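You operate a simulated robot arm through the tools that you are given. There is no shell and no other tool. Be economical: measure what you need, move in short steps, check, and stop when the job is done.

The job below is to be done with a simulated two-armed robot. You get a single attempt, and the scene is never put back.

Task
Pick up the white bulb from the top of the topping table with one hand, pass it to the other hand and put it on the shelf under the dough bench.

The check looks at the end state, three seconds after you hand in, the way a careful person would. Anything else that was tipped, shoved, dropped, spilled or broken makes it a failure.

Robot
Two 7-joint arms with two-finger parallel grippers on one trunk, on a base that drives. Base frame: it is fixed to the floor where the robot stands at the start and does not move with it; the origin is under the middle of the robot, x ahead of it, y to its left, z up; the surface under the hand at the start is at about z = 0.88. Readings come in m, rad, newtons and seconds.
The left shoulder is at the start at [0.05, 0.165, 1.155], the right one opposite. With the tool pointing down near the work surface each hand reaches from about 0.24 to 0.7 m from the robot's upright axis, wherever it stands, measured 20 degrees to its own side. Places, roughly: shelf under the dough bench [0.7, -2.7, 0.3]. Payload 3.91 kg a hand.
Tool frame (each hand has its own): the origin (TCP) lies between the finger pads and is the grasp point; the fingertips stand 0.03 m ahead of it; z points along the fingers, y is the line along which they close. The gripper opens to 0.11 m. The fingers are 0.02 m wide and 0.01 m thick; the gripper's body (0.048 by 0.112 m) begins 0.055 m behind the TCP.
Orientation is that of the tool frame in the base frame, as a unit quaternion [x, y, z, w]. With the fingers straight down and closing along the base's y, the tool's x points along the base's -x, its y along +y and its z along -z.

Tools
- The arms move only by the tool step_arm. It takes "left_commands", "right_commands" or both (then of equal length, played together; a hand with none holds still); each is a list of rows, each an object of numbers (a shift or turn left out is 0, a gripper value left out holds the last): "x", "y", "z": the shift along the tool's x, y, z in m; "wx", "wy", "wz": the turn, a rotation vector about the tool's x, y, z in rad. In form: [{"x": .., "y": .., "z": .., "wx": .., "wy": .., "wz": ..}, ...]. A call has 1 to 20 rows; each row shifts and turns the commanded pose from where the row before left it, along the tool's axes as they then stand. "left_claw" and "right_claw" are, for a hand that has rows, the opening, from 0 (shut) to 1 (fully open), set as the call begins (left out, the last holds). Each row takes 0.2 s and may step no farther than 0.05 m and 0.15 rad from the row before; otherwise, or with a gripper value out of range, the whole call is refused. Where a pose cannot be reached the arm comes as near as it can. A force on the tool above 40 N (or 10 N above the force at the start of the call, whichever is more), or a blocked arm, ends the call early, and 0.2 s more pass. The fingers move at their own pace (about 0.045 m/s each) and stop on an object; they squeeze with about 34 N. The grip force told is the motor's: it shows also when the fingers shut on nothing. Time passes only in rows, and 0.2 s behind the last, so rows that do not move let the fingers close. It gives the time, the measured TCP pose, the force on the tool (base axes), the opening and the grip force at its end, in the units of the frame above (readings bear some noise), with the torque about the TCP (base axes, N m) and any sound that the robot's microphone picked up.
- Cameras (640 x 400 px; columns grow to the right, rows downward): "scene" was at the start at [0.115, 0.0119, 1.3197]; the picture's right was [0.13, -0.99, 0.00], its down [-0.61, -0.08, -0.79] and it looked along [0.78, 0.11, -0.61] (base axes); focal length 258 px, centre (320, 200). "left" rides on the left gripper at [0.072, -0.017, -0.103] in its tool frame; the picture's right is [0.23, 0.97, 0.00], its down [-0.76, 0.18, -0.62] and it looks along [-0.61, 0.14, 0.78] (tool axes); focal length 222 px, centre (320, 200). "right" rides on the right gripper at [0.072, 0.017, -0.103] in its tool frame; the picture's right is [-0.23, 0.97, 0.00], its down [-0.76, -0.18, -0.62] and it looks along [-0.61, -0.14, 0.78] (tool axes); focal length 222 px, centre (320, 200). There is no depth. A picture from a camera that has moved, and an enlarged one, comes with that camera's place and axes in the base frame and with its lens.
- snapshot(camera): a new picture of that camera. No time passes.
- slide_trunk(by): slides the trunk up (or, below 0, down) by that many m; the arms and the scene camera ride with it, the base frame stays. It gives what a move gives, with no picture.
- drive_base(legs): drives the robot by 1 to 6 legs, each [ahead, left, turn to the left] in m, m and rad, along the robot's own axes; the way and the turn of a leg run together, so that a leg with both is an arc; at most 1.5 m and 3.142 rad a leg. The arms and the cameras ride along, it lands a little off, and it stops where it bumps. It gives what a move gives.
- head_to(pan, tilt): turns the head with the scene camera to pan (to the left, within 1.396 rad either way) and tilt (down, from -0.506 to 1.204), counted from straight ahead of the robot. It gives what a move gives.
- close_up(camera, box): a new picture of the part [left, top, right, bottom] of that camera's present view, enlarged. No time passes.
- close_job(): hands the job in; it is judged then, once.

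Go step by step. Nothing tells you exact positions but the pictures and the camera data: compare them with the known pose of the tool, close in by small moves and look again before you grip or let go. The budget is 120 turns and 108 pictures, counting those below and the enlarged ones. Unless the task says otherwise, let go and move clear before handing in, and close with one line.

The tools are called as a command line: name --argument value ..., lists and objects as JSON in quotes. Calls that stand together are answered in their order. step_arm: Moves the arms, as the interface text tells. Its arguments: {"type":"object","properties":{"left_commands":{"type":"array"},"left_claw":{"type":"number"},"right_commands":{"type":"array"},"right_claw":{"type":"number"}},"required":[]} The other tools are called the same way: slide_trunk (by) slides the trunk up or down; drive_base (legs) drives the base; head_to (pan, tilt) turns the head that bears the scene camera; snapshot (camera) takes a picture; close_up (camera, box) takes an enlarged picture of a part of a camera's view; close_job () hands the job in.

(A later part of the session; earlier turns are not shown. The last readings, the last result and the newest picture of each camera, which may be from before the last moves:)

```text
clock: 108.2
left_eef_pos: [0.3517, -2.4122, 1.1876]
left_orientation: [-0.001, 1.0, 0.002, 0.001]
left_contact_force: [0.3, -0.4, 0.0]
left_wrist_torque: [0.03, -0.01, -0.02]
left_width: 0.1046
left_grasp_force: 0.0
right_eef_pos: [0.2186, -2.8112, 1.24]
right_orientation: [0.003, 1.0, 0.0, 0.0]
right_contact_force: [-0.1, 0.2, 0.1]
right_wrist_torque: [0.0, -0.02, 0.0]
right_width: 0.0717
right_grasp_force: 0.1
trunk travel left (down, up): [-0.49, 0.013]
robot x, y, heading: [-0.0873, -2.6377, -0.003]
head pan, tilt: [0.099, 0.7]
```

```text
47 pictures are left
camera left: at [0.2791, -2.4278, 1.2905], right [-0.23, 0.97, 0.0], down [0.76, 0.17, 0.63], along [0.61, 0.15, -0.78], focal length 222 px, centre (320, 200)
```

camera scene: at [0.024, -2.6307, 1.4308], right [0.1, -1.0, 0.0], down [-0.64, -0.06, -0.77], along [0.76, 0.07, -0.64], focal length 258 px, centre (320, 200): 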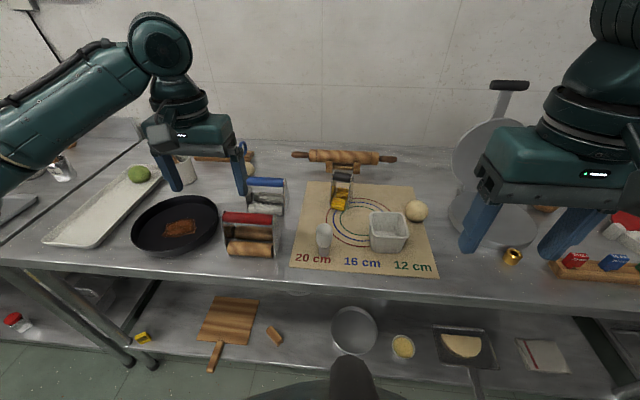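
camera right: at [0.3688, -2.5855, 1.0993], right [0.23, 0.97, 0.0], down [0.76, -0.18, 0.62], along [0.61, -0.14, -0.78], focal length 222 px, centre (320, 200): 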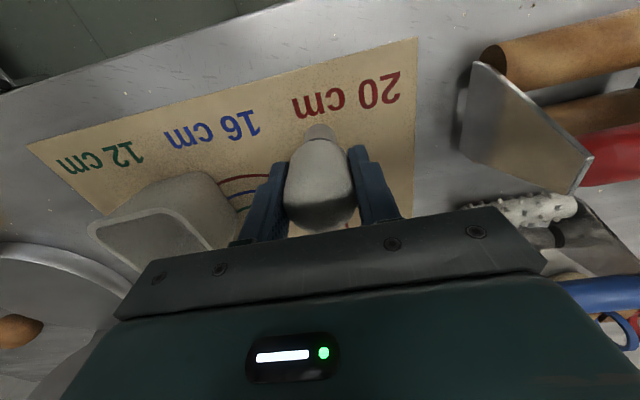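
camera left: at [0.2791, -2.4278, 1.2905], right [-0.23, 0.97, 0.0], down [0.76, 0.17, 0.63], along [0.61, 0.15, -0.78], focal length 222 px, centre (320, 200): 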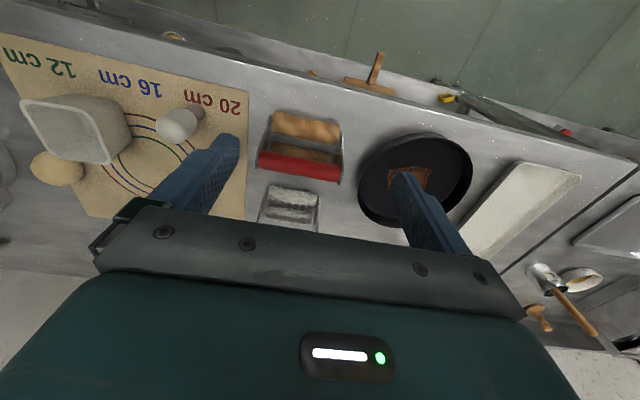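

The bulb stands safely on the mat. Before taking it with the left, I test empty-handed whether the left arm can reach down to the shelf: back off and lower the trunk.

drive_base --legs '[[-0.38, 0, 0.0]]'

slide_trunk --by -0.485

snapshot --camera "scene"

```text
clock: 110.6
left_eef_pos: [-0.0371, -2.4096, 1.1866]
left_orientation: [0.0, 1.0, 0.002, 0.002]
left_contact_force: [0.2, -1.0, -0.3]
left_wrist_torque: [0.02, -0.04, -0.02]
left_width: 0.1045
left_grasp_force: 0.0
right_eef_pos: [-0.1703, -2.8089, 1.2399]
right_orientation: [0.002, 1.0, 0.0, 0.001]
right_contact_force: [-0.1, 0.3, -0.1]
right_wrist_torque: [0.0, -0.05, -0.03]
right_width: 0.0718
right_grasp_force: 0.1
trunk travel left (down, up): [-0.49, 0.013]
robot x, y, heading: [-0.4747, -2.6359, -0.008]
head pan, tilt: [0.099, 0.7]
```

```text
refused: -0.485 is not a number from -0.4 to 0.4
```

```text
46 pictures are left
camera scene: at [-0.3645, -2.6282, 1.4308], right [0.09, -1.0, 0.0], down [-0.64, -0.06, -0.77], along [0.76, 0.07, -0.64], focal length 258 px, centre (320, 200)
```

scene: 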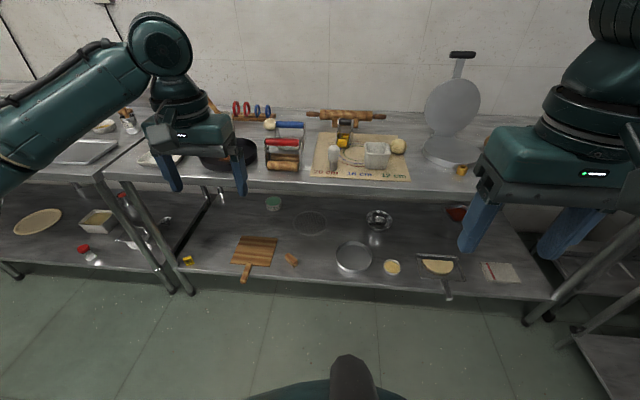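

slide_trunk --by -0.3

slide_trunk --by -0.185

snapshot --camera "scene"

```text
clock: 113.6
left_eef_pos: [-0.0349, -2.4101, 0.8858]
left_orientation: [0.0, 1.0, 0.003, 0.001]
left_contact_force: [0.2, 0.2, -0.4]
left_wrist_torque: [-0.02, 0.01, 0.02]
left_width: 0.1044
left_grasp_force: 0.0
right_eef_pos: [-0.1692, -2.8081, 0.9394]
right_orientation: [0.003, 1.0, 0.0, 0.001]
right_contact_force: [-0.8, -0.2, 0.0]
right_wrist_torque: [-0.01, 0.02, -0.01]
right_width: 0.0715
right_grasp_force: 0.0
trunk travel left (down, up): [-0.19, 0.313]
robot x, y, heading: [-0.4767, -2.634, -0.002]
head pan, tilt: [0.099, 0.7]
```

```text
clock: 115.6
left_eef_pos: [-0.0362, -2.4093, 0.7022]
left_orientation: [0.001, 1.0, 0.004, 0.001]
left_contact_force: [-0.4, 0.9, -0.6]
left_wrist_torque: [-0.03, -0.01, -0.02]
left_width: 0.1042
left_grasp_force: 0.2
right_eef_pos: [-0.1701, -2.8084, 0.7549]
right_orientation: [0.003, 1.0, 0.0, -0.001]
right_contact_force: [-0.7, 0.3, -0.3]
right_wrist_torque: [-0.01, 0.0, 0.02]
right_width: 0.0715
right_grasp_force: 0.0
trunk travel left (down, up): [-0.005, 0.498]
robot x, y, heading: [-0.477, -2.632, -0.001]
head pan, tilt: [0.099, 0.7]
```

```text
45 pictures are left
camera scene: at [-0.364, -2.6282, 0.9458], right [0.09, -1.0, 0.0], down [-0.64, -0.06, -0.77], along [0.76, 0.07, -0.64], focal length 258 px, centre (320, 200)
```

scene: 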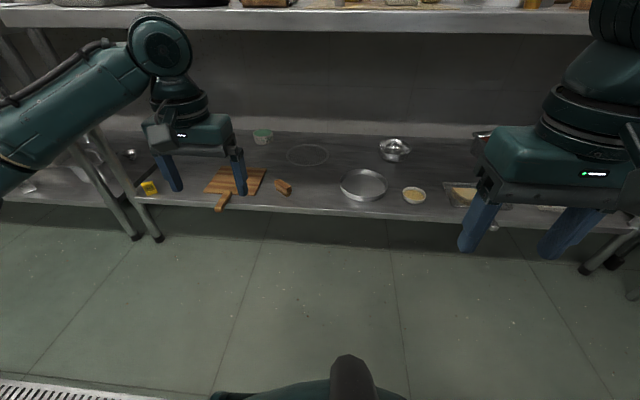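

The trunk goes fully down with the natural arm pose. Now test extending the left hand down and forward to rel 0.68 m, z≈0.40, just in front of the shelf.

step_arm --left_commands '[{"x": -0.0236, "y": -0.01, "z": 0.03}, {"x": -0.0236, "y": -0.01, "z": 0.03}, {"x": -0.0236, "y": -0.01, "z": 0.03}, {"x": -0.0236, "y": -0.01, "z": 0.03}, {"x": -0.0236, "y": -0.01, "z": 0.03}, {"x": -0.0236, "y": -0.01, "z": 0.03}, {"x": -0.0236, "y": -0.01, "z": 0.03}, {"x": -0.0236, "y": -0.01, "z": 0.03}, {"x": -0.0236, "y": -0.01, "z": 0.03}, {"x": -0.0236, "y": -0.01, "z": 0.03}]'

snapshot --camera "scene"

```text
clock: 117.8
left_eef_pos: [0.159, -2.4929, 0.4395]
left_orientation: [0.001, 1.0, 0.003, 0.001]
left_contact_force: [-0.1, 1.0, 0.2]
left_wrist_torque: [-0.01, 0.02, -0.03]
left_width: 0.1043
left_grasp_force: 0.0
left hand out of reach, approached as far as the arm can: row 9, 10
right_eef_pos: [-0.1692, -2.8075, 0.7554]
right_orientation: [0.003, 1.0, 0.0, 0.0]
right_contact_force: [-0.4, 0.3, -1.0]
right_wrist_torque: [-0.01, -0.05, 0.0]
right_width: 0.0714
right_grasp_force: 0.1
trunk travel left (down, up): [-0.005, 0.498]
robot x, y, heading: [-0.4775, -2.6368, -0.003]
head pan, tilt: [0.099, 0.7]
```

```text
44 pictures are left
camera scene: at [-0.364, -2.6281, 0.9458], right [0.09, -1.0, 0.0], down [-0.64, -0.06, -0.76], along [0.76, 0.07, -0.64], focal length 258 px, centre (320, 200)
```

scene: 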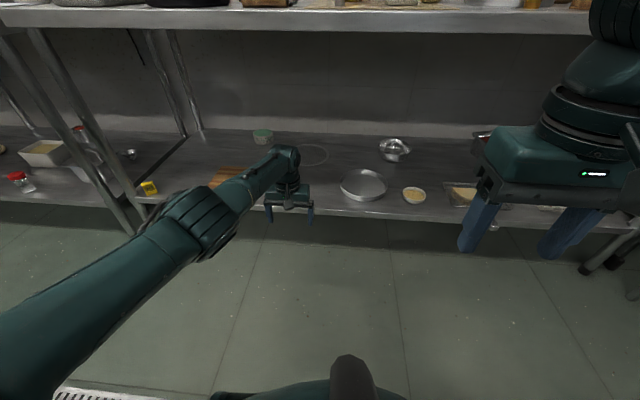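

Straight down, the left reaches rel 0.64 m at z≈0.44, so with the base closer (and a ~25° forward tilt) the shelf is within reach. I retract, raise the trunk and go pick up the bulb with the left.

step_arm --left_commands '[{"x": 0.02, "z": -0.03}, {"x": 0.022, "z": -0.03}, {"x": 0.022, "z": -0.03}, {"x": 0.022, "z": -0.03}, {"x": 0.022, "z": -0.03}, {"x": 0.022, "z": -0.03}, {"x": 0.022, "z": -0.03}, {"x": 0.022, "z": -0.03}, {"x": 0.022, "z": -0.03}]' --right_commands '[{"y": -0.01}, {"y": -0.01}, {"y": -0.01}, {"y": -0.01}, {"y": -0.01}, {"y": -0.01}, {}, {}, {}]'

slide_trunk --by 0.3

slide_trunk --by 0.185

drive_base --legs '[[0, -0.1, 0], [0.36, 0, 0]]'

snapshot --camera "scene"

```text
clock: 119.8
left_eef_pos: [-0.0395, -2.4955, 0.7099]
left_orientation: [0.0, 1.0, 0.003, 0.001]
left_contact_force: [0.3, -0.5, 0.2]
left_wrist_torque: [-0.04, 0.0, -0.02]
left_width: 0.1046
left_grasp_force: 0.1
right_eef_pos: [-0.1699, -2.869, 0.7547]
right_orientation: [0.003, 1.0, 0.0, 0.0]
right_contact_force: [-0.2, 0.0, 0.3]
right_wrist_torque: [-0.01, 0.05, 0.01]
right_width: 0.0716
right_grasp_force: 0.1
trunk travel left (down, up): [-0.005, 0.498]
robot x, y, heading: [-0.4734, -2.6385, -0.006]
head pan, tilt: [0.099, 0.7]
```

```text
clock: 122.8
left_eef_pos: [-0.0378, -2.4957, 1.0093]
left_orientation: [-0.001, 1.0, 0.002, 0.001]
left_contact_force: [0.6, -0.4, 0.5]
left_wrist_torque: [0.01, 0.02, -0.02]
left_width: 0.1044
left_grasp_force: 0.0
right_eef_pos: [-0.1697, -2.8683, 1.0548]
right_orientation: [0.003, 1.0, 0.001, 0.0]
right_contact_force: [-0.6, -0.7, 0.7]
right_wrist_torque: [-0.01, 0.01, -0.01]
right_width: 0.0717
right_grasp_force: 0.1
trunk travel left (down, up): [-0.305, 0.198]
robot x, y, heading: [-0.4709, -2.6368, -0.008]
head pan, tilt: [0.099, 0.7]
```

```text
clock: 124.9
left_eef_pos: [-0.0387, -2.4956, 1.195]
left_orientation: [0.0, 1.0, 0.002, 0.001]
left_contact_force: [-0.3, -0.1, -0.7]
left_wrist_torque: [0.01, 0.01, 0.02]
left_width: 0.1045
left_grasp_force: 0.1
right_eef_pos: [-0.17, -2.8684, 1.2401]
right_orientation: [0.002, 1.0, 0.0, 0.001]
right_contact_force: [0.0, -0.4, 0.8]
right_wrist_torque: [0.01, 0.01, 0.02]
right_width: 0.0716
right_grasp_force: 0.0
trunk travel left (down, up): [-0.49, 0.013]
robot x, y, heading: [-0.4771, -2.634, -0.002]
head pan, tilt: [0.099, 0.7]
```

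```text
clock: 128.3
left_eef_pos: [0.3247, -2.5983, 1.1943]
left_orientation: [0.001, 1.0, 0.003, 0.001]
left_contact_force: [-0.1, 0.1, -0.1]
left_wrist_torque: [-0.01, 0.01, 0.01]
left_width: 0.1045
left_grasp_force: 0.0
right_eef_pos: [0.1931, -2.9705, 1.2407]
right_orientation: [0.004, 1.0, 0.0, -0.001]
right_contact_force: [0.2, -0.2, -1.6]
right_wrist_torque: [0.01, -0.02, -0.01]
right_width: 0.0714
right_grasp_force: 0.1
trunk travel left (down, up): [-0.49, 0.013]
robot x, y, heading: [-0.1146, -2.7389, -0.008]
head pan, tilt: [0.099, 0.7]
```

```text
43 pictures are left
camera scene: at [-0.0008, -2.7295, 1.4307], right [0.09, -1.0, 0.0], down [-0.64, -0.06, -0.76], along [0.76, 0.07, -0.64], focal length 258 px, centre (320, 200)
```

scene: 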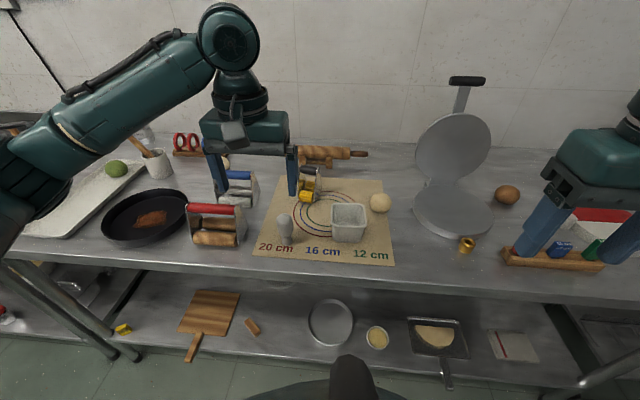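

The bulb stands at about [0.440, -2.601]. Move the left over it, tilt 25° forward and come down to just above it.

step_arm --left_commands '[{"x": -0.0386, "y": -0.001}, {"x": -0.0386, "y": -0.001}, {"x": -0.0386, "y": -0.001}, {"wy": -0.145}, {"wy": -0.145}, {"wy": -0.145}, {"x": 0.0121, "z": 0.0261}, {"x": 0.0121, "z": 0.0261}, {"x": 0.0121, "z": 0.0261}, {"x": 0.0121, "z": 0.0261}, {"x": 0.0121, "z": 0.0261}, {}]' --left_claw 0.7

snapshot --camera "left"

snapshot --camera "scene"

close_up --camera "scene" --box '[240, 160, 360, 260]'

```text
clock: 130.9
left_eef_pos: [0.4405, -2.5981, 1.0495]
left_orientation: [0.002, 0.976, 0.002, 0.217]
left_contact_force: [-0.1, 0.9, 0.0]
left_wrist_torque: [0.0, 0.01, -0.01]
left_width: 0.0772
left_grasp_force: 0.1
right_eef_pos: [0.1926, -2.9705, 1.2402]
right_orientation: [0.004, 1.0, 0.0, 0.001]
right_contact_force: [1.1, 0.1, -0.4]
right_wrist_torque: [0.0, 0.0, -0.03]
right_width: 0.0715
right_grasp_force: 0.1
trunk travel left (down, up): [-0.49, 0.013]
robot x, y, heading: [-0.1168, -2.7342, -0.006]
head pan, tilt: [0.099, 0.7]
```

```text
42 pictures are left
camera left: at [0.3315, -2.6146, 1.114], right [-0.2, 0.97, -0.09], down [0.43, 0.17, 0.89], along [0.88, 0.14, -0.45], focal length 222 px, centre (320, 200)
```

left: 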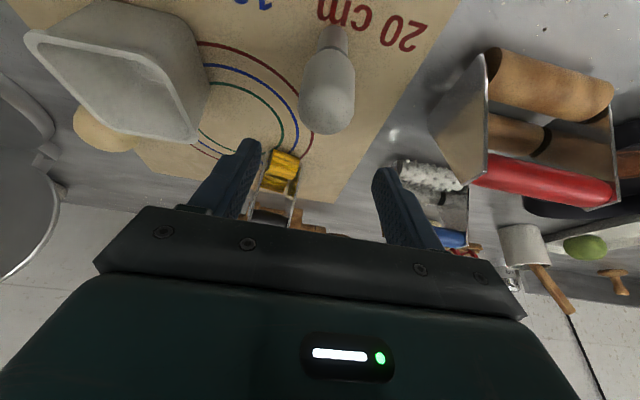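

```text
41 pictures are left
camera scene: at [-0.0014, -2.7296, 1.4308], right [0.09, -1.0, 0.0], down [-0.64, -0.06, -0.77], along [0.76, 0.07, -0.64], focal length 258 px, centre (320, 200)
```

scene: 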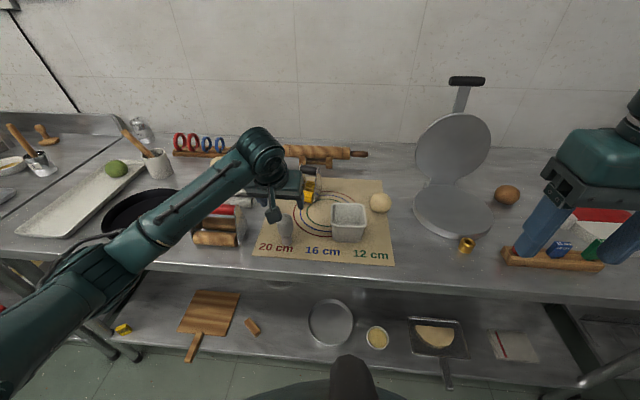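

```text
4.00 times, centred on (300, 210) of scene
camera zoom: at [-0.0014, -2.7296, 1.4308], right [0.09, -1.0, 0.0], down [-0.64, -0.06, -0.77], along [0.76, 0.07, -0.64], focal length 1030 px, centre (400, 160)
```

zoom: 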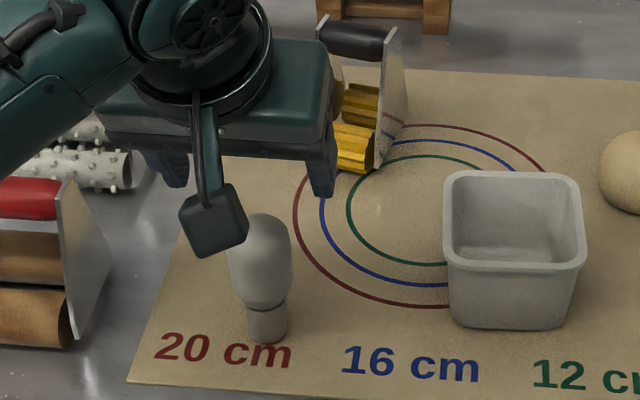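

The left fingers are aligned with the bulb (≈[0.442, -2.599]). Descend 0.088 m to grasp height.

step_arm --left_commands '[{"x": 0.0085, "z": 0.0185}, {"x": 0.0085, "z": 0.0185}, {"x": 0.0085, "z": 0.0185}, {"x": 0.0085, "z": 0.0185}, {"x": 0.002, "z": 0.007}]'

snapshot --camera "left"

close_up --camera "scene" --box '[160, 120, 360, 260]'

```text
clock: 132.1
left_eef_pos: [0.4438, -2.599, 0.9629]
left_orientation: [0.003, 0.976, 0.003, 0.218]
left_contact_force: [0.6, 0.1, 0.2]
left_wrist_torque: [0.03, 0.01, 0.04]
left_width: 0.0771
left_grasp_force: 0.1
right_eef_pos: [0.1922, -2.9702, 1.2399]
right_orientation: [0.005, 1.0, 0.0, 0.0]
right_contact_force: [-1.3, -0.5, -0.2]
right_wrist_torque: [0.0, 0.04, 0.01]
right_width: 0.0714
right_grasp_force: 0.1
trunk travel left (down, up): [-0.49, 0.013]
robot x, y, heading: [-0.1134, -2.7396, -0.008]
head pan, tilt: [0.099, 0.7]
```

```text
39 pictures are left
camera left: at [0.3334, -2.6152, 1.0268], right [-0.2, 0.97, -0.09], down [0.43, 0.17, 0.89], along [0.88, 0.14, -0.45], focal length 222 px, centre (320, 200)
```

left: 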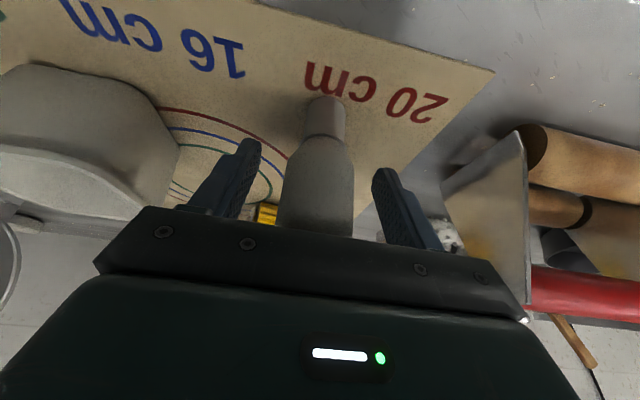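

```text
2.86 times, centred on (260, 190) of scene
camera zoom: at [-0.0013, -2.7296, 1.4308], right [0.09, -1.0, 0.0], down [-0.64, -0.06, -0.76], along [0.76, 0.07, -0.64], focal length 736 px, centre (491, 229)
```

zoom: 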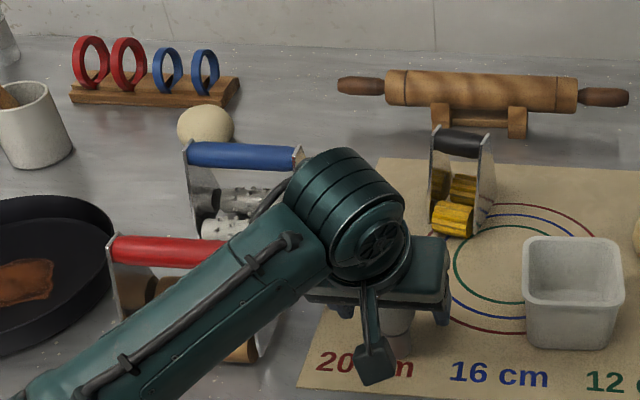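

Bulb is between the fingers; close the left.

step_arm --left_commands '[{}, {}, {}, {}, {}]' --left_claw 0.37

step_arm --left_commands '[{}, {}, {}]' --left_claw 0.26

snapshot --camera "left"

```text
clock: 133.3
left_eef_pos: [0.4435, -2.599, 0.9634]
left_orientation: [0.002, 0.976, 0.002, 0.216]
left_contact_force: [0.0, 0.0, 0.4]
left_wrist_torque: [-0.02, -0.02, -0.01]
left_width: 0.0411
left_grasp_force: 0.1
right_eef_pos: [0.1934, -2.9708, 1.2397]
right_orientation: [0.004, 1.0, 0.0, 0.0]
right_contact_force: [0.8, -0.3, -0.1]
right_wrist_torque: [-0.03, -0.01, 0.0]
right_width: 0.0711
right_grasp_force: 0.1
trunk travel left (down, up): [-0.49, 0.013]
robot x, y, heading: [-0.118, -2.7368, -0.003]
head pan, tilt: [0.099, 0.7]
```

```text
clock: 134.1
left_eef_pos: [0.4438, -2.5997, 0.9627]
left_orientation: [0.002, 0.976, 0.002, 0.217]
left_contact_force: [0.0, -0.1, 0.7]
left_wrist_torque: [-0.03, 0.03, 0.0]
left_width: 0.0386
left_grasp_force: 33.7
right_eef_pos: [0.1925, -2.9714, 1.2399]
right_orientation: [0.004, 1.0, 0.0, 0.0]
right_contact_force: [0.5, -0.3, -0.5]
right_wrist_torque: [0.03, -0.02, -0.02]
right_width: 0.0716
right_grasp_force: 0.1
trunk travel left (down, up): [-0.49, 0.013]
robot x, y, heading: [-0.1134, -2.7385, -0.01]
head pan, tilt: [0.099, 0.7]
```

```text
37 pictures are left
camera left: at [0.3334, -2.6153, 1.027], right [-0.2, 0.97, -0.09], down [0.43, 0.17, 0.89], along [0.88, 0.14, -0.45], focal length 222 px, centre (320, 200)
```

left: 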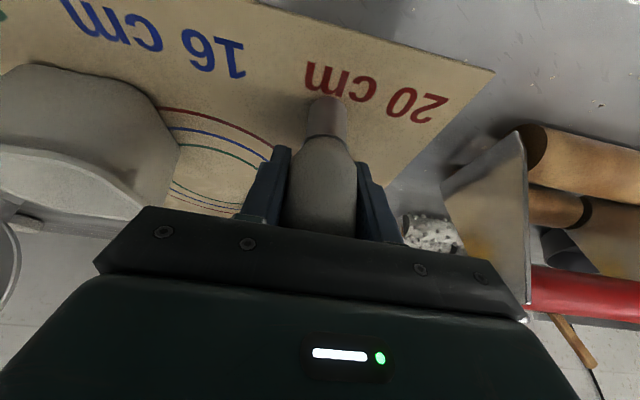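

Held at 34 N, upright. Lift straight up, then back away from the bench.

step_arm --left_commands '[{"x": -0.0042, "z": -0.0091}, {"x": -0.0105, "z": -0.0227}, {"x": -0.0105, "z": -0.0227}, {"x": -0.0105, "z": -0.0227}, {"x": -0.0105, "z": -0.0227}, {"x": -0.0105, "z": -0.0227}, {"x": -0.0105, "z": -0.0227}, {"x": -0.0105, "z": -0.0227}, {"x": -0.0105, "z": -0.0227}]'

drive_base --legs '[[-0.37, 0, 0.005]]'

snapshot --camera "scene"

```text
clock: 136.1
left_eef_pos: [0.4396, -2.6002, 1.1742]
left_orientation: [0.001, 0.976, 0.003, 0.217]
left_contact_force: [0.0, 0.4, -0.9]
left_wrist_torque: [-0.01, -0.04, 0.02]
left_width: 0.0386
left_grasp_force: 34.2
right_eef_pos: [0.1918, -2.9701, 1.2388]
right_orientation: [0.004, 1.0, 0.0, 0.0]
right_contact_force: [-0.5, -0.8, 0.0]
right_wrist_torque: [0.0, 0.05, -0.01]
right_width: 0.0715
right_grasp_force: 0.0
trunk travel left (down, up): [-0.49, 0.013]
robot x, y, heading: [-0.1158, -2.7395, -0.007]
head pan, tilt: [0.099, 0.7]
```

```text
clock: 138.5
left_eef_pos: [0.0724, -2.5986, 1.1733]
left_orientation: [0.005, 0.976, 0.0, 0.217]
left_contact_force: [0.9, -0.3, -0.5]
left_wrist_torque: [0.03, -0.01, -0.02]
left_width: 0.0387
left_grasp_force: 33.6
right_eef_pos: [-0.1783, -2.97, 1.2409]
right_orientation: [0.006, 1.0, 0.001, 0.0]
right_contact_force: [-0.9, 0.5, 0.4]
right_wrist_torque: [0.01, 0.01, 0.02]
right_width: 0.0715
right_grasp_force: 0.0
trunk travel left (down, up): [-0.49, 0.013]
robot x, y, heading: [-0.4822, -2.7302, -0.009]
head pan, tilt: [0.099, 0.7]
```

```text
36 pictures are left
camera scene: at [-0.3704, -2.7265, 1.4308], right [0.09, -1.0, 0.0], down [-0.64, -0.06, -0.77], along [0.76, 0.07, -0.64], focal length 258 px, centre (320, 200)
```

scene: 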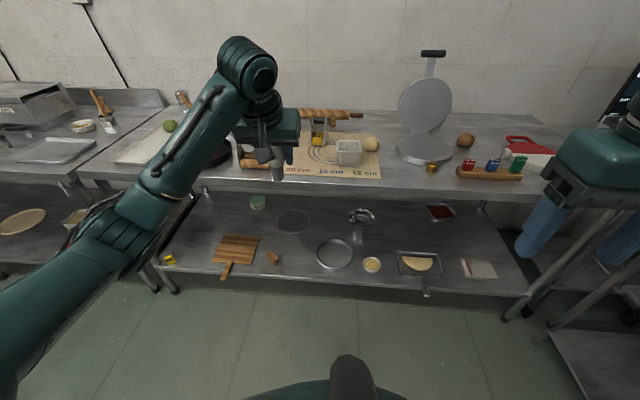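

Bulb is held over the aisle. Shift 0.08 m left to line up with the free gap (y≈-2.517), then lower the trunk.

drive_base --legs '[[0, 0.08, 0.009]]'

slide_trunk --by -0.3

slide_trunk --by -0.185

snapshot --camera "scene"

```text
clock: 139.9
left_eef_pos: [0.0715, -2.5136, 1.1727]
left_orientation: [-0.001, 0.976, 0.002, 0.218]
left_contact_force: [-0.1, -0.6, -0.1]
left_wrist_torque: [0.05, 0.0, 0.02]
left_width: 0.0386
left_grasp_force: 34.3
right_eef_pos: [-0.1734, -2.8847, 1.24]
right_orientation: [0.002, 1.0, 0.0, 0.0]
right_contact_force: [0.5, 0.7, 0.0]
right_wrist_torque: [-0.03, 0.01, 0.01]
right_width: 0.0715
right_grasp_force: 0.0
trunk travel left (down, up): [-0.49, 0.013]
robot x, y, heading: [-0.4847, -2.6544, -0.002]
head pan, tilt: [0.099, 0.7]
```

```text
clock: 142.9
left_eef_pos: [0.0724, -2.5143, 0.8734]
left_orientation: [-0.001, 0.976, 0.003, 0.217]
left_contact_force: [-0.2, 0.2, -0.5]
left_wrist_torque: [-0.01, 0.01, 0.03]
left_width: 0.0386
left_grasp_force: 33.7
right_eef_pos: [-0.174, -2.8856, 0.941]
right_orientation: [0.002, 1.0, 0.0, 0.0]
right_contact_force: [0.5, -0.1, -0.1]
right_wrist_torque: [-0.01, -0.01, 0.04]
right_width: 0.0714
right_grasp_force: 0.0
trunk travel left (down, up): [-0.19, 0.313]
robot x, y, heading: [-0.4804, -2.6522, -0.004]
head pan, tilt: [0.099, 0.7]
```

```text
clock: 144.9
left_eef_pos: [0.0714, -2.5145, 0.688]
left_orientation: [-0.001, 0.976, 0.002, 0.216]
left_contact_force: [0.3, 0.2, 0.3]
left_wrist_torque: [-0.03, 0.02, 0.02]
left_width: 0.0385
left_grasp_force: 33.9
right_eef_pos: [-0.174, -2.8852, 0.7549]
right_orientation: [0.002, 1.0, -0.001, 0.001]
right_contact_force: [0.5, 0.1, -0.8]
right_wrist_torque: [0.0, -0.01, -0.01]
right_width: 0.0715
right_grasp_force: 0.1
trunk travel left (down, up): [-0.005, 0.498]
robot x, y, heading: [-0.4802, -2.6522, -0.002]
head pan, tilt: [0.099, 0.7]
```

```text
35 pictures are left
camera scene: at [-0.3694, -2.645, 0.9458], right [0.1, -1.0, 0.0], down [-0.64, -0.06, -0.76], along [0.76, 0.07, -0.64], focal length 258 px, centre (320, 200)
```

scene: 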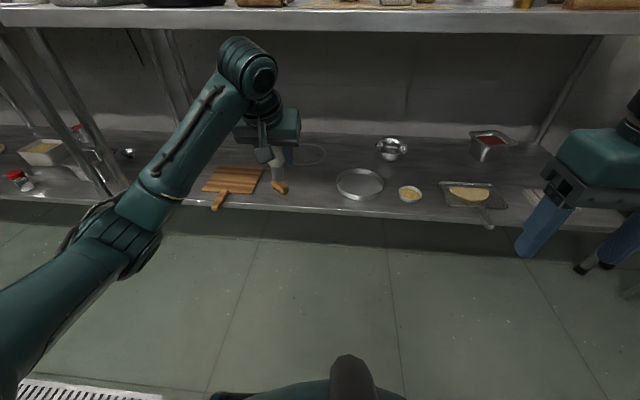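

The trunk is fully down. Lower the hand to z≈0.42 (bulb bottom ≈0.35) in front of the shelf.

step_arm --left_commands '[{"x": 0.0067, "z": 0.0264}, {"x": 0.0067, "z": 0.0264}, {"x": 0.0067, "z": 0.0264}, {"x": 0.0067, "z": 0.0264}, {"x": 0.0067, "z": 0.0264}, {"x": 0.0067, "z": 0.0264}, {"x": 0.0067, "z": 0.0264}, {"x": 0.0067, "z": 0.0264}, {"x": 0.0067, "z": 0.0264}, {"x": 0.0067, "z": 0.0264}]'

snapshot --camera "scene"

snapshot --camera "left"

```text
clock: 147.1
left_eef_pos: [0.1213, -2.5127, 0.4213]
left_orientation: [-0.001, 0.976, 0.003, 0.217]
left_contact_force: [-0.3, -0.5, -0.2]
left_wrist_torque: [0.0, 0.01, -0.04]
left_width: 0.0388
left_grasp_force: 34.0
right_eef_pos: [-0.1745, -2.885, 0.7555]
right_orientation: [0.002, 1.0, 0.0, -0.001]
right_contact_force: [-0.4, -0.1, -0.8]
right_wrist_torque: [0.03, 0.02, -0.04]
right_width: 0.0717
right_grasp_force: 0.0
trunk travel left (down, up): [-0.005, 0.498]
robot x, y, heading: [-0.48, -2.6546, -0.001]
head pan, tilt: [0.099, 0.7]
```

```text
34 pictures are left
camera scene: at [-0.3694, -2.645, 0.9458], right [0.1, -1.0, 0.0], down [-0.64, -0.06, -0.76], along [0.76, 0.07, -0.64], focal length 258 px, centre (320, 200)
```

scene: 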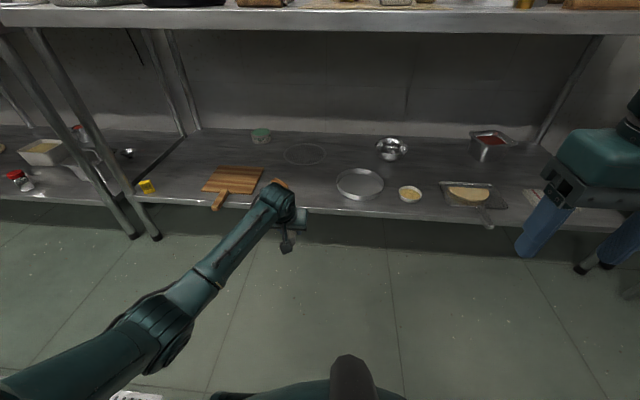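

```text
33 pictures are left
camera left: at [0.0112, -2.5291, 0.4847], right [-0.21, 0.97, -0.09], down [0.42, 0.17, 0.89], along [0.88, 0.15, -0.45], focal length 222 px, centre (320, 200)
```

left: 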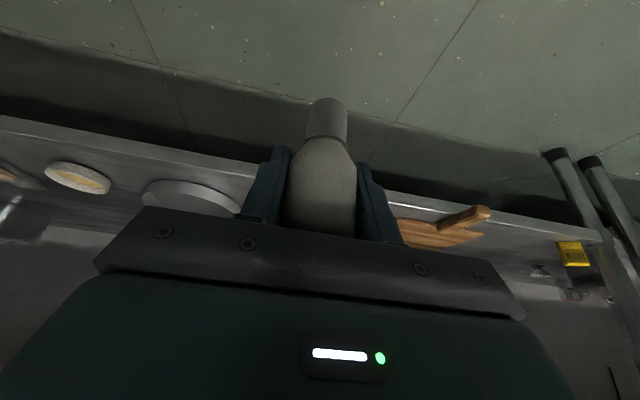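

The bulb hangs upright in front of the shelf. Drive in partway (0.2 m), then check.

drive_base --legs '[[0.2, -0.012, 0]]'

snapshot --camera "scene"

snapshot --camera "left"

snapshot --camera "right"

```text
clock: 148.7
left_eef_pos: [0.3236, -2.5245, 0.4212]
left_orientation: [0.0, 0.976, 0.002, 0.218]
left_contact_force: [-1.1, 0.4, 0.1]
left_wrist_torque: [0.03, 0.0, -0.03]
left_width: 0.0383
left_grasp_force: 34.3
right_eef_pos: [0.0286, -2.897, 0.7557]
right_orientation: [0.002, 1.0, 0.0, -0.001]
right_contact_force: [-0.2, 0.3, 0.0]
right_wrist_torque: [0.0, -0.02, 0.03]
right_width: 0.0715
right_grasp_force: 0.0
trunk travel left (down, up): [-0.005, 0.498]
robot x, y, heading: [-0.2841, -2.6658, -0.006]
head pan, tilt: [0.099, 0.7]
```

```text
32 pictures are left
camera scene: at [-0.1673, -2.6573, 0.9458], right [0.1, -1.0, 0.0], down [-0.64, -0.06, -0.76], along [0.76, 0.07, -0.64], focal length 258 px, centre (320, 200)
```

scene: 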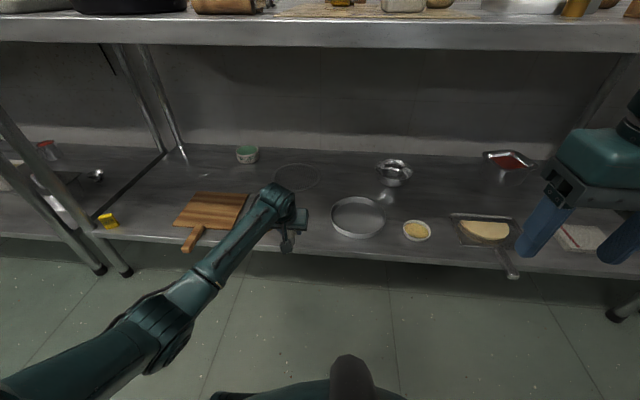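

```text
31 pictures are left
camera left: at [0.2133, -2.5411, 0.4851], right [-0.21, 0.97, -0.09], down [0.43, 0.17, 0.89], along [0.88, 0.15, -0.45], focal length 222 px, centre (320, 200)
```

left: 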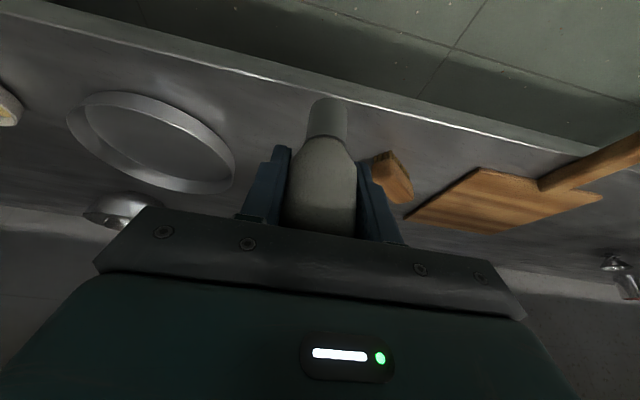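

```text
30 pictures are left
camera right: at [-0.0437, -2.8809, 0.8584], right [0.23, 0.97, 0.0], down [0.76, -0.18, 0.62], along [0.61, -0.14, -0.78], focal length 222 px, centre (320, 200)
```

right: 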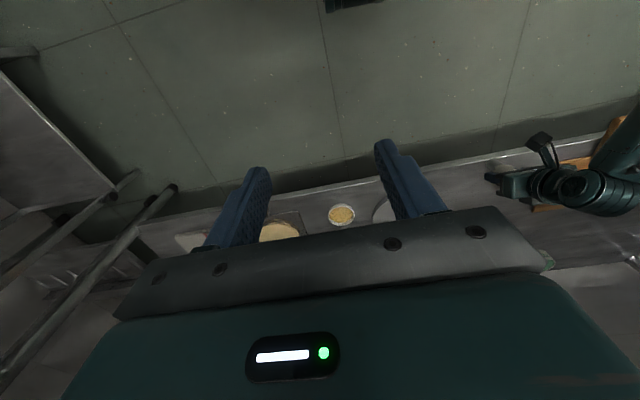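

Clear: the wooden piece is at y≥-2.45 and the pan at y≤-2.62. Drive in another 0.11 m.

drive_base --legs '[[0.11, -0.012, 0.005]]'

snapshot --camera "left"

snapshot --camera "scene"

```text
clock: 149.9
left_eef_pos: [0.4326, -2.5343, 0.4214]
left_orientation: [-0.004, 0.976, 0.004, 0.217]
left_contact_force: [-0.4, 0.3, 0.1]
left_wrist_torque: [0.05, -0.01, 0.02]
left_width: 0.0386
left_grasp_force: 33.8
right_eef_pos: [0.1387, -2.9078, 0.7535]
right_orientation: [-0.002, 1.0, 0.0, 0.001]
right_contact_force: [-0.1, 0.2, 0.3]
right_wrist_torque: [-0.02, 0.0, 0.03]
right_width: 0.0716
right_grasp_force: 0.1
trunk travel left (down, up): [-0.005, 0.498]
robot x, y, heading: [-0.1762, -2.6771, 0.001]
head pan, tilt: [0.099, 0.7]
```

```text
29 pictures are left
camera left: at [0.3223, -2.5499, 0.4851], right [-0.21, 0.97, -0.09], down [0.42, 0.18, 0.89], along [0.88, 0.15, -0.45], focal length 222 px, centre (320, 200)
```

left: 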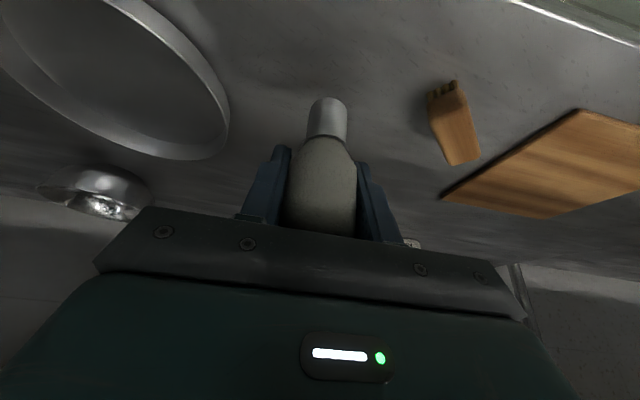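

```text
28 pictures are left
camera scene: at [-0.0575, -2.6683, 0.9458], right [0.1, -0.99, 0.0], down [-0.64, -0.07, -0.77], along [0.76, 0.08, -0.64], focal length 258 px, centre (320, 200)
```

scene: 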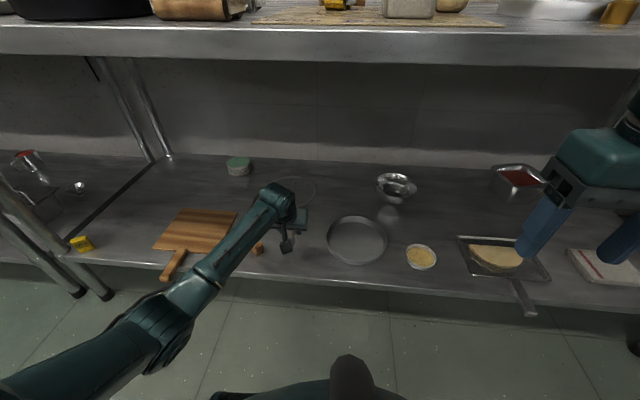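

Nicely centred in the gap. Lower in small steps until contact.

step_arm --left_commands '[{"x": 0.0042, "z": 0.0091}, {"x": 0.0042, "z": 0.0091}, {"x": 0.0042, "z": 0.0091}, {"x": 0.0021, "z": 0.0045}]'

snapshot --camera "left"

```text
clock: 150.9
left_eef_pos: [0.4321, -2.5343, 0.3856]
left_orientation: [-0.003, 0.976, 0.004, 0.217]
left_contact_force: [0.5, -1.2, 0.0]
left_wrist_torque: [-0.01, 0.03, -0.02]
left_width: 0.0385
left_grasp_force: 33.6
right_eef_pos: [0.1387, -2.9077, 0.7552]
right_orientation: [-0.002, 1.0, 0.0, 0.0]
right_contact_force: [-1.1, -0.9, 0.3]
right_wrist_torque: [0.02, 0.0, -0.01]
right_width: 0.0714
right_grasp_force: 0.0
trunk travel left (down, up): [-0.005, 0.498]
robot x, y, heading: [-0.1715, -2.6767, 0.007]
head pan, tilt: [0.099, 0.7]
```

```text
27 pictures are left
camera left: at [0.3221, -2.5503, 0.4495], right [-0.21, 0.97, -0.09], down [0.42, 0.18, 0.89], along [0.88, 0.15, -0.45], focal length 222 px, centre (320, 200)
```

left: 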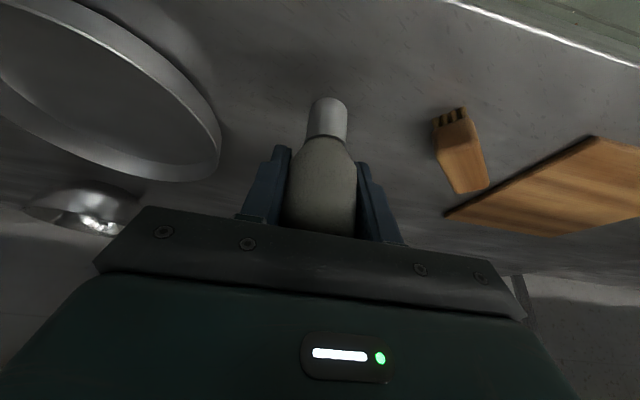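

step_arm --left_commands '[{"x": 0.0017, "z": 0.0036}, {"x": 0.0017, "z": 0.0036}, {"x": 0.0012, "z": 0.0027}, {"x": 0.0012, "z": 0.0027}]'

snapshot --camera "left"

```text
clock: 151.9
left_eef_pos: [0.432, -2.5331, 0.3734]
left_orientation: [-0.005, 0.976, 0.004, 0.217]
left_contact_force: [0.4, -0.1, -0.4]
left_wrist_torque: [0.01, 0.03, -0.03]
left_width: 0.0388
left_grasp_force: 33.9
right_eef_pos: [0.1397, -2.9063, 0.7547]
right_orientation: [-0.001, 1.0, 0.0, 0.0]
right_contact_force: [0.0, 0.7, 0.1]
right_wrist_torque: [0.01, 0.05, -0.01]
right_width: 0.0715
right_grasp_force: 0.0
trunk travel left (down, up): [-0.005, 0.498]
robot x, y, heading: [-0.1769, -2.681, 0.005]
head pan, tilt: [0.099, 0.7]
```

```text
26 pictures are left
camera left: at [0.3228, -2.5498, 0.4359], right [-0.21, 0.97, -0.09], down [0.42, 0.18, 0.89], along [0.88, 0.15, -0.45], focal length 222 px, centre (320, 200)
```

left: 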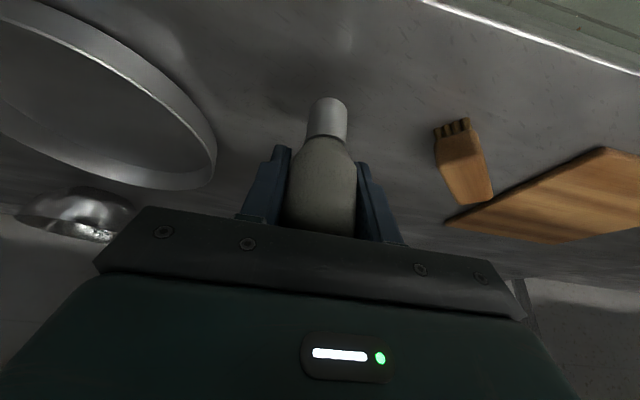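

No contact yet (bulb bottom ≈0.304); continue in 3 mm steps.

step_arm --left_commands '[{"x": 0.0012, "z": 0.0027}, {"x": 0.0012, "z": 0.0027}]'

step_arm --left_commands '[{"x": 0.0012, "z": 0.0027}]'

close_up --camera "left" --box '[240, 50, 440, 175]'

```text
clock: 152.5
left_eef_pos: [0.4324, -2.5326, 0.367]
left_orientation: [-0.004, 0.976, 0.003, 0.217]
left_contact_force: [0.5, -0.1, -0.7]
left_wrist_torque: [-0.01, 0.0, 0.02]
left_width: 0.0387
left_grasp_force: 33.6
right_eef_pos: [0.1387, -2.9074, 0.7547]
right_orientation: [-0.003, 1.0, 0.0, 0.0]
right_contact_force: [0.0, -0.4, -0.6]
right_wrist_torque: [0.0, 0.0, 0.03]
right_width: 0.0715
right_grasp_force: 0.0
trunk travel left (down, up): [-0.005, 0.498]
robot x, y, heading: [-0.1729, -2.6791, 0.008]
head pan, tilt: [0.099, 0.7]
```

```text
clock: 152.9
left_eef_pos: [0.433, -2.531, 0.3652]
left_orientation: [-0.004, 0.976, 0.004, 0.217]
left_contact_force: [-0.3, 0.0, 0.2]
left_wrist_torque: [0.02, -0.01, 0.01]
left_width: 0.0387
left_grasp_force: 34.0
right_eef_pos: [0.1386, -2.9061, 0.755]
right_orientation: [-0.002, 1.0, 0.0, 0.0]
right_contact_force: [-0.1, 0.1, 0.0]
right_wrist_torque: [0.0, -0.04, -0.04]
right_width: 0.0715
right_grasp_force: 0.0
trunk travel left (down, up): [-0.005, 0.498]
robot x, y, heading: [-0.1698, -2.6758, 0.003]
head pan, tilt: [0.099, 0.7]
```

```text
3.20 times, centred on (340, 112) of left
camera zoom: at [0.323, -2.5482, 0.4271], right [-0.22, 0.97, -0.09], down [0.42, 0.18, 0.89], along [0.88, 0.15, -0.45], focal length 711 px, centre (256, 480)
```

zoom: 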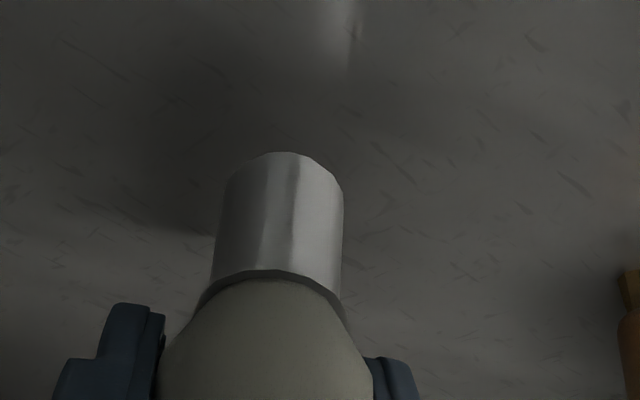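

The reflection shows a remaining gap of about 1–1.5 cm; keep going slowly.

step_arm --left_commands '[{"x": 0.0012, "z": 0.0027}, {"x": 0.0012, "z": 0.0027}, {"x": 0.0012, "z": 0.0027}]'

close_up --camera "left" --box '[240, 50, 440, 175]'

```text
clock: 153.7
left_eef_pos: [0.4337, -2.5224, 0.3547]
left_orientation: [-0.007, 0.976, 0.008, 0.218]
left_contact_force: [-0.6, 0.3, -0.8]
left_wrist_torque: [0.02, 0.03, -0.01]
left_width: 0.0387
left_grasp_force: 33.7
right_eef_pos: [0.1379, -2.9052, 0.7564]
right_orientation: [-0.002, 1.0, -0.003, 0.002]
right_contact_force: [0.3, -0.9, 0.1]
right_wrist_torque: [0.01, -0.02, -0.02]
right_width: 0.0715
right_grasp_force: 0.0
trunk travel left (down, up): [-0.005, 0.498]
robot x, y, heading: [-0.1712, -2.6798, 0.007]
head pan, tilt: [0.099, 0.7]
```

```text
3.20 times, centred on (340, 112) of left
camera zoom: at [0.324, -2.5404, 0.4175], right [-0.22, 0.97, -0.08], down [0.42, 0.17, 0.89], along [0.88, 0.16, -0.45], focal length 711 px, centre (256, 480)
```

zoom: 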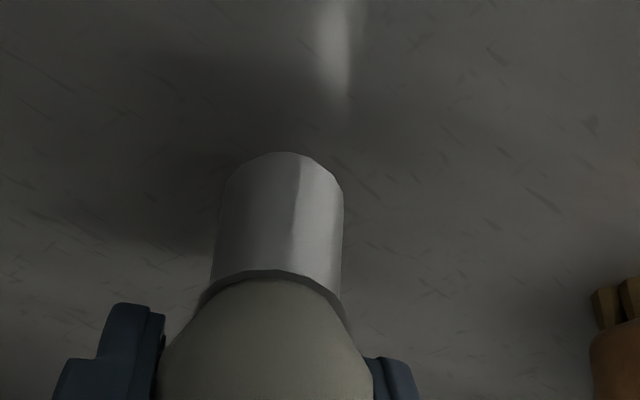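

The hand drifted 9 mm sideways in y without tool force, so the low elbow may be touching something. I'll look before going on.

head_to --pan 0.7 --tilt 0.95

snapshot --camera "scene"

```text
clock: 154.7
left_eef_pos: [0.4342, -2.5223, 0.3522]
left_orientation: [-0.007, 0.976, 0.008, 0.217]
left_contact_force: [-0.2, -0.3, -2.1]
left_wrist_torque: [0.02, -0.02, -0.01]
left_width: 0.0385
left_grasp_force: 33.9
right_eef_pos: [0.1382, -2.9051, 0.7563]
right_orientation: [-0.002, 1.0, -0.002, 0.001]
right_contact_force: [-0.3, 0.3, 0.0]
right_wrist_torque: [0.01, 0.03, -0.01]
right_width: 0.0714
right_grasp_force: 0.0
trunk travel left (down, up): [-0.005, 0.498]
robot x, y, heading: [-0.1715, -2.6765, 0.004]
head pan, tilt: [0.7, 0.949]
```

```text
23 pictures are left
camera scene: at [-0.0868, -2.6272, 0.9258], right [0.65, -0.76, 0.0], down [-0.62, -0.53, -0.58], along [0.44, 0.37, -0.81], focal length 258 px, centre (320, 200)
```

scene: 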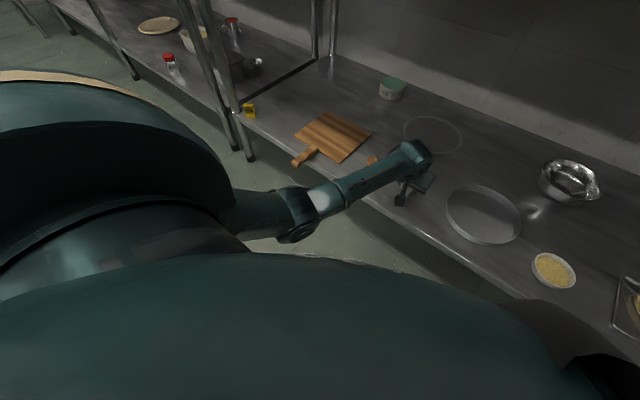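

The left elbow hangs close to the robot's own body, while the bulb still has about 1.5 cm to go. Raising the trunk by 0.06 m and lowering with the arm will straighten it and lift the elbow clear.

slide_trunk --by 0.06

step_arm --left_commands '[{"x": 0.0042, "z": 0.0091}, {"x": 0.0042, "z": 0.0091}, {"x": 0.0042, "z": 0.0091}, {"x": 0.0042, "z": 0.0091}, {"x": 0.0042, "z": 0.0091}, {}]'

snapshot --camera "left"

```text
clock: 155.7
left_eef_pos: [0.4316, -2.5329, 0.4146]
left_orientation: [-0.003, 0.976, 0.003, 0.216]
left_contact_force: [-0.7, -0.9, -1.0]
left_wrist_torque: [0.01, -0.02, -0.01]
left_width: 0.0386
left_grasp_force: 34.0
right_eef_pos: [0.1388, -2.9075, 0.815]
right_orientation: [-0.002, 1.0, -0.001, 0.0]
right_contact_force: [-0.3, -0.2, 0.0]
right_wrist_torque: [0.0, 0.01, 0.01]
right_width: 0.0714
right_grasp_force: 0.2
trunk travel left (down, up): [-0.065, 0.438]
robot x, y, heading: [-0.1694, -2.6746, 0.003]
head pan, tilt: [0.7, 0.949]
```

```text
clock: 157.1
left_eef_pos: [0.4329, -2.5284, 0.3629]
left_orientation: [-0.005, 0.976, 0.005, 0.216]
left_contact_force: [-0.4, 0.7, 0.1]
left_wrist_torque: [-0.03, 0.03, -0.01]
left_width: 0.0382
left_grasp_force: 33.8
right_eef_pos: [0.1404, -2.9061, 0.8158]
right_orientation: [-0.001, 1.0, -0.001, 0.001]
right_contact_force: [0.6, 0.1, -0.2]
right_wrist_torque: [0.0, 0.01, 0.0]
right_width: 0.0716
right_grasp_force: 0.0
trunk travel left (down, up): [-0.065, 0.438]
robot x, y, heading: [-0.1743, -2.6775, 0.002]
head pan, tilt: [0.7, 0.949]
```

```text
22 pictures are left
camera left: at [0.3232, -2.5458, 0.4266], right [-0.22, 0.97, -0.09], down [0.42, 0.18, 0.89], along [0.88, 0.16, -0.45], focal length 222 px, centre (320, 200)
```

left: 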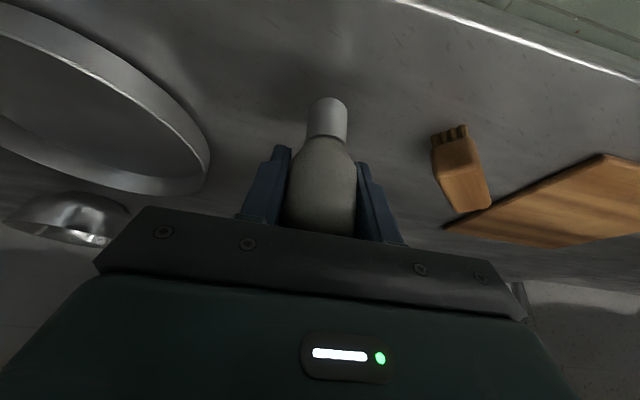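

snapshot --camera "right"

head_to --pan 0.75 --tilt 0.6

snapshot --camera "scene"

```text
21 pictures are left
camera right: at [0.0674, -2.8896, 0.9188], right [0.22, 0.97, 0.0], down [0.76, -0.17, 0.62], along [0.61, -0.14, -0.78], focal length 222 px, centre (320, 200)
```

right: 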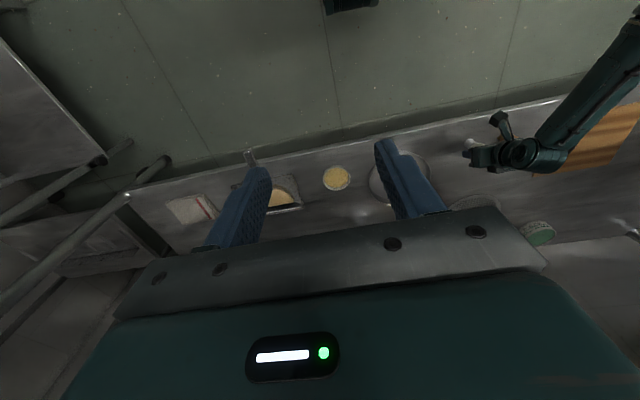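

```text
clock: 158.0
left_eef_pos: [0.4319, -2.5297, 0.3632]
left_orientation: [-0.005, 0.976, 0.005, 0.217]
left_contact_force: [0.3, -0.6, -1.0]
left_wrist_torque: [-0.01, 0.01, -0.03]
left_width: 0.0385
left_grasp_force: 34.3
right_eef_pos: [0.1388, -2.9065, 0.815]
right_orientation: [-0.002, 1.0, -0.001, 0.0]
right_contact_force: [-0.1, -0.2, 1.0]
right_wrist_torque: [-0.01, 0.01, -0.02]
right_width: 0.0716
right_grasp_force: 0.0
trunk travel left (down, up): [-0.065, 0.438]
robot x, y, heading: [-0.1712, -2.6774, 0.004]
head pan, tilt: [0.75, 0.6]
```

```text
20 pictures are left
camera scene: at [-0.0774, -2.6147, 1.0141], right [0.68, -0.73, 0.0], down [-0.41, -0.39, -0.82], along [0.6, 0.56, -0.57], focal length 258 px, centre (320, 200)
```

scene: 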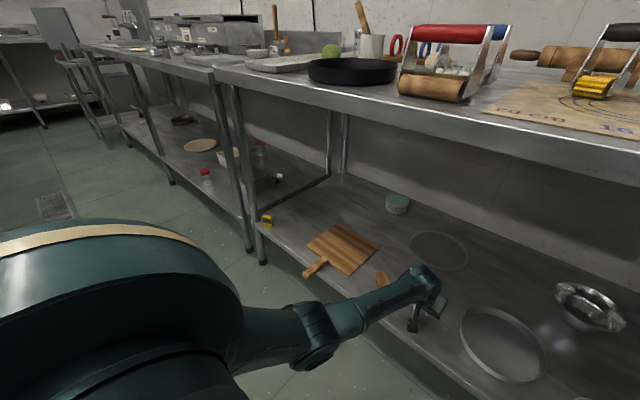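

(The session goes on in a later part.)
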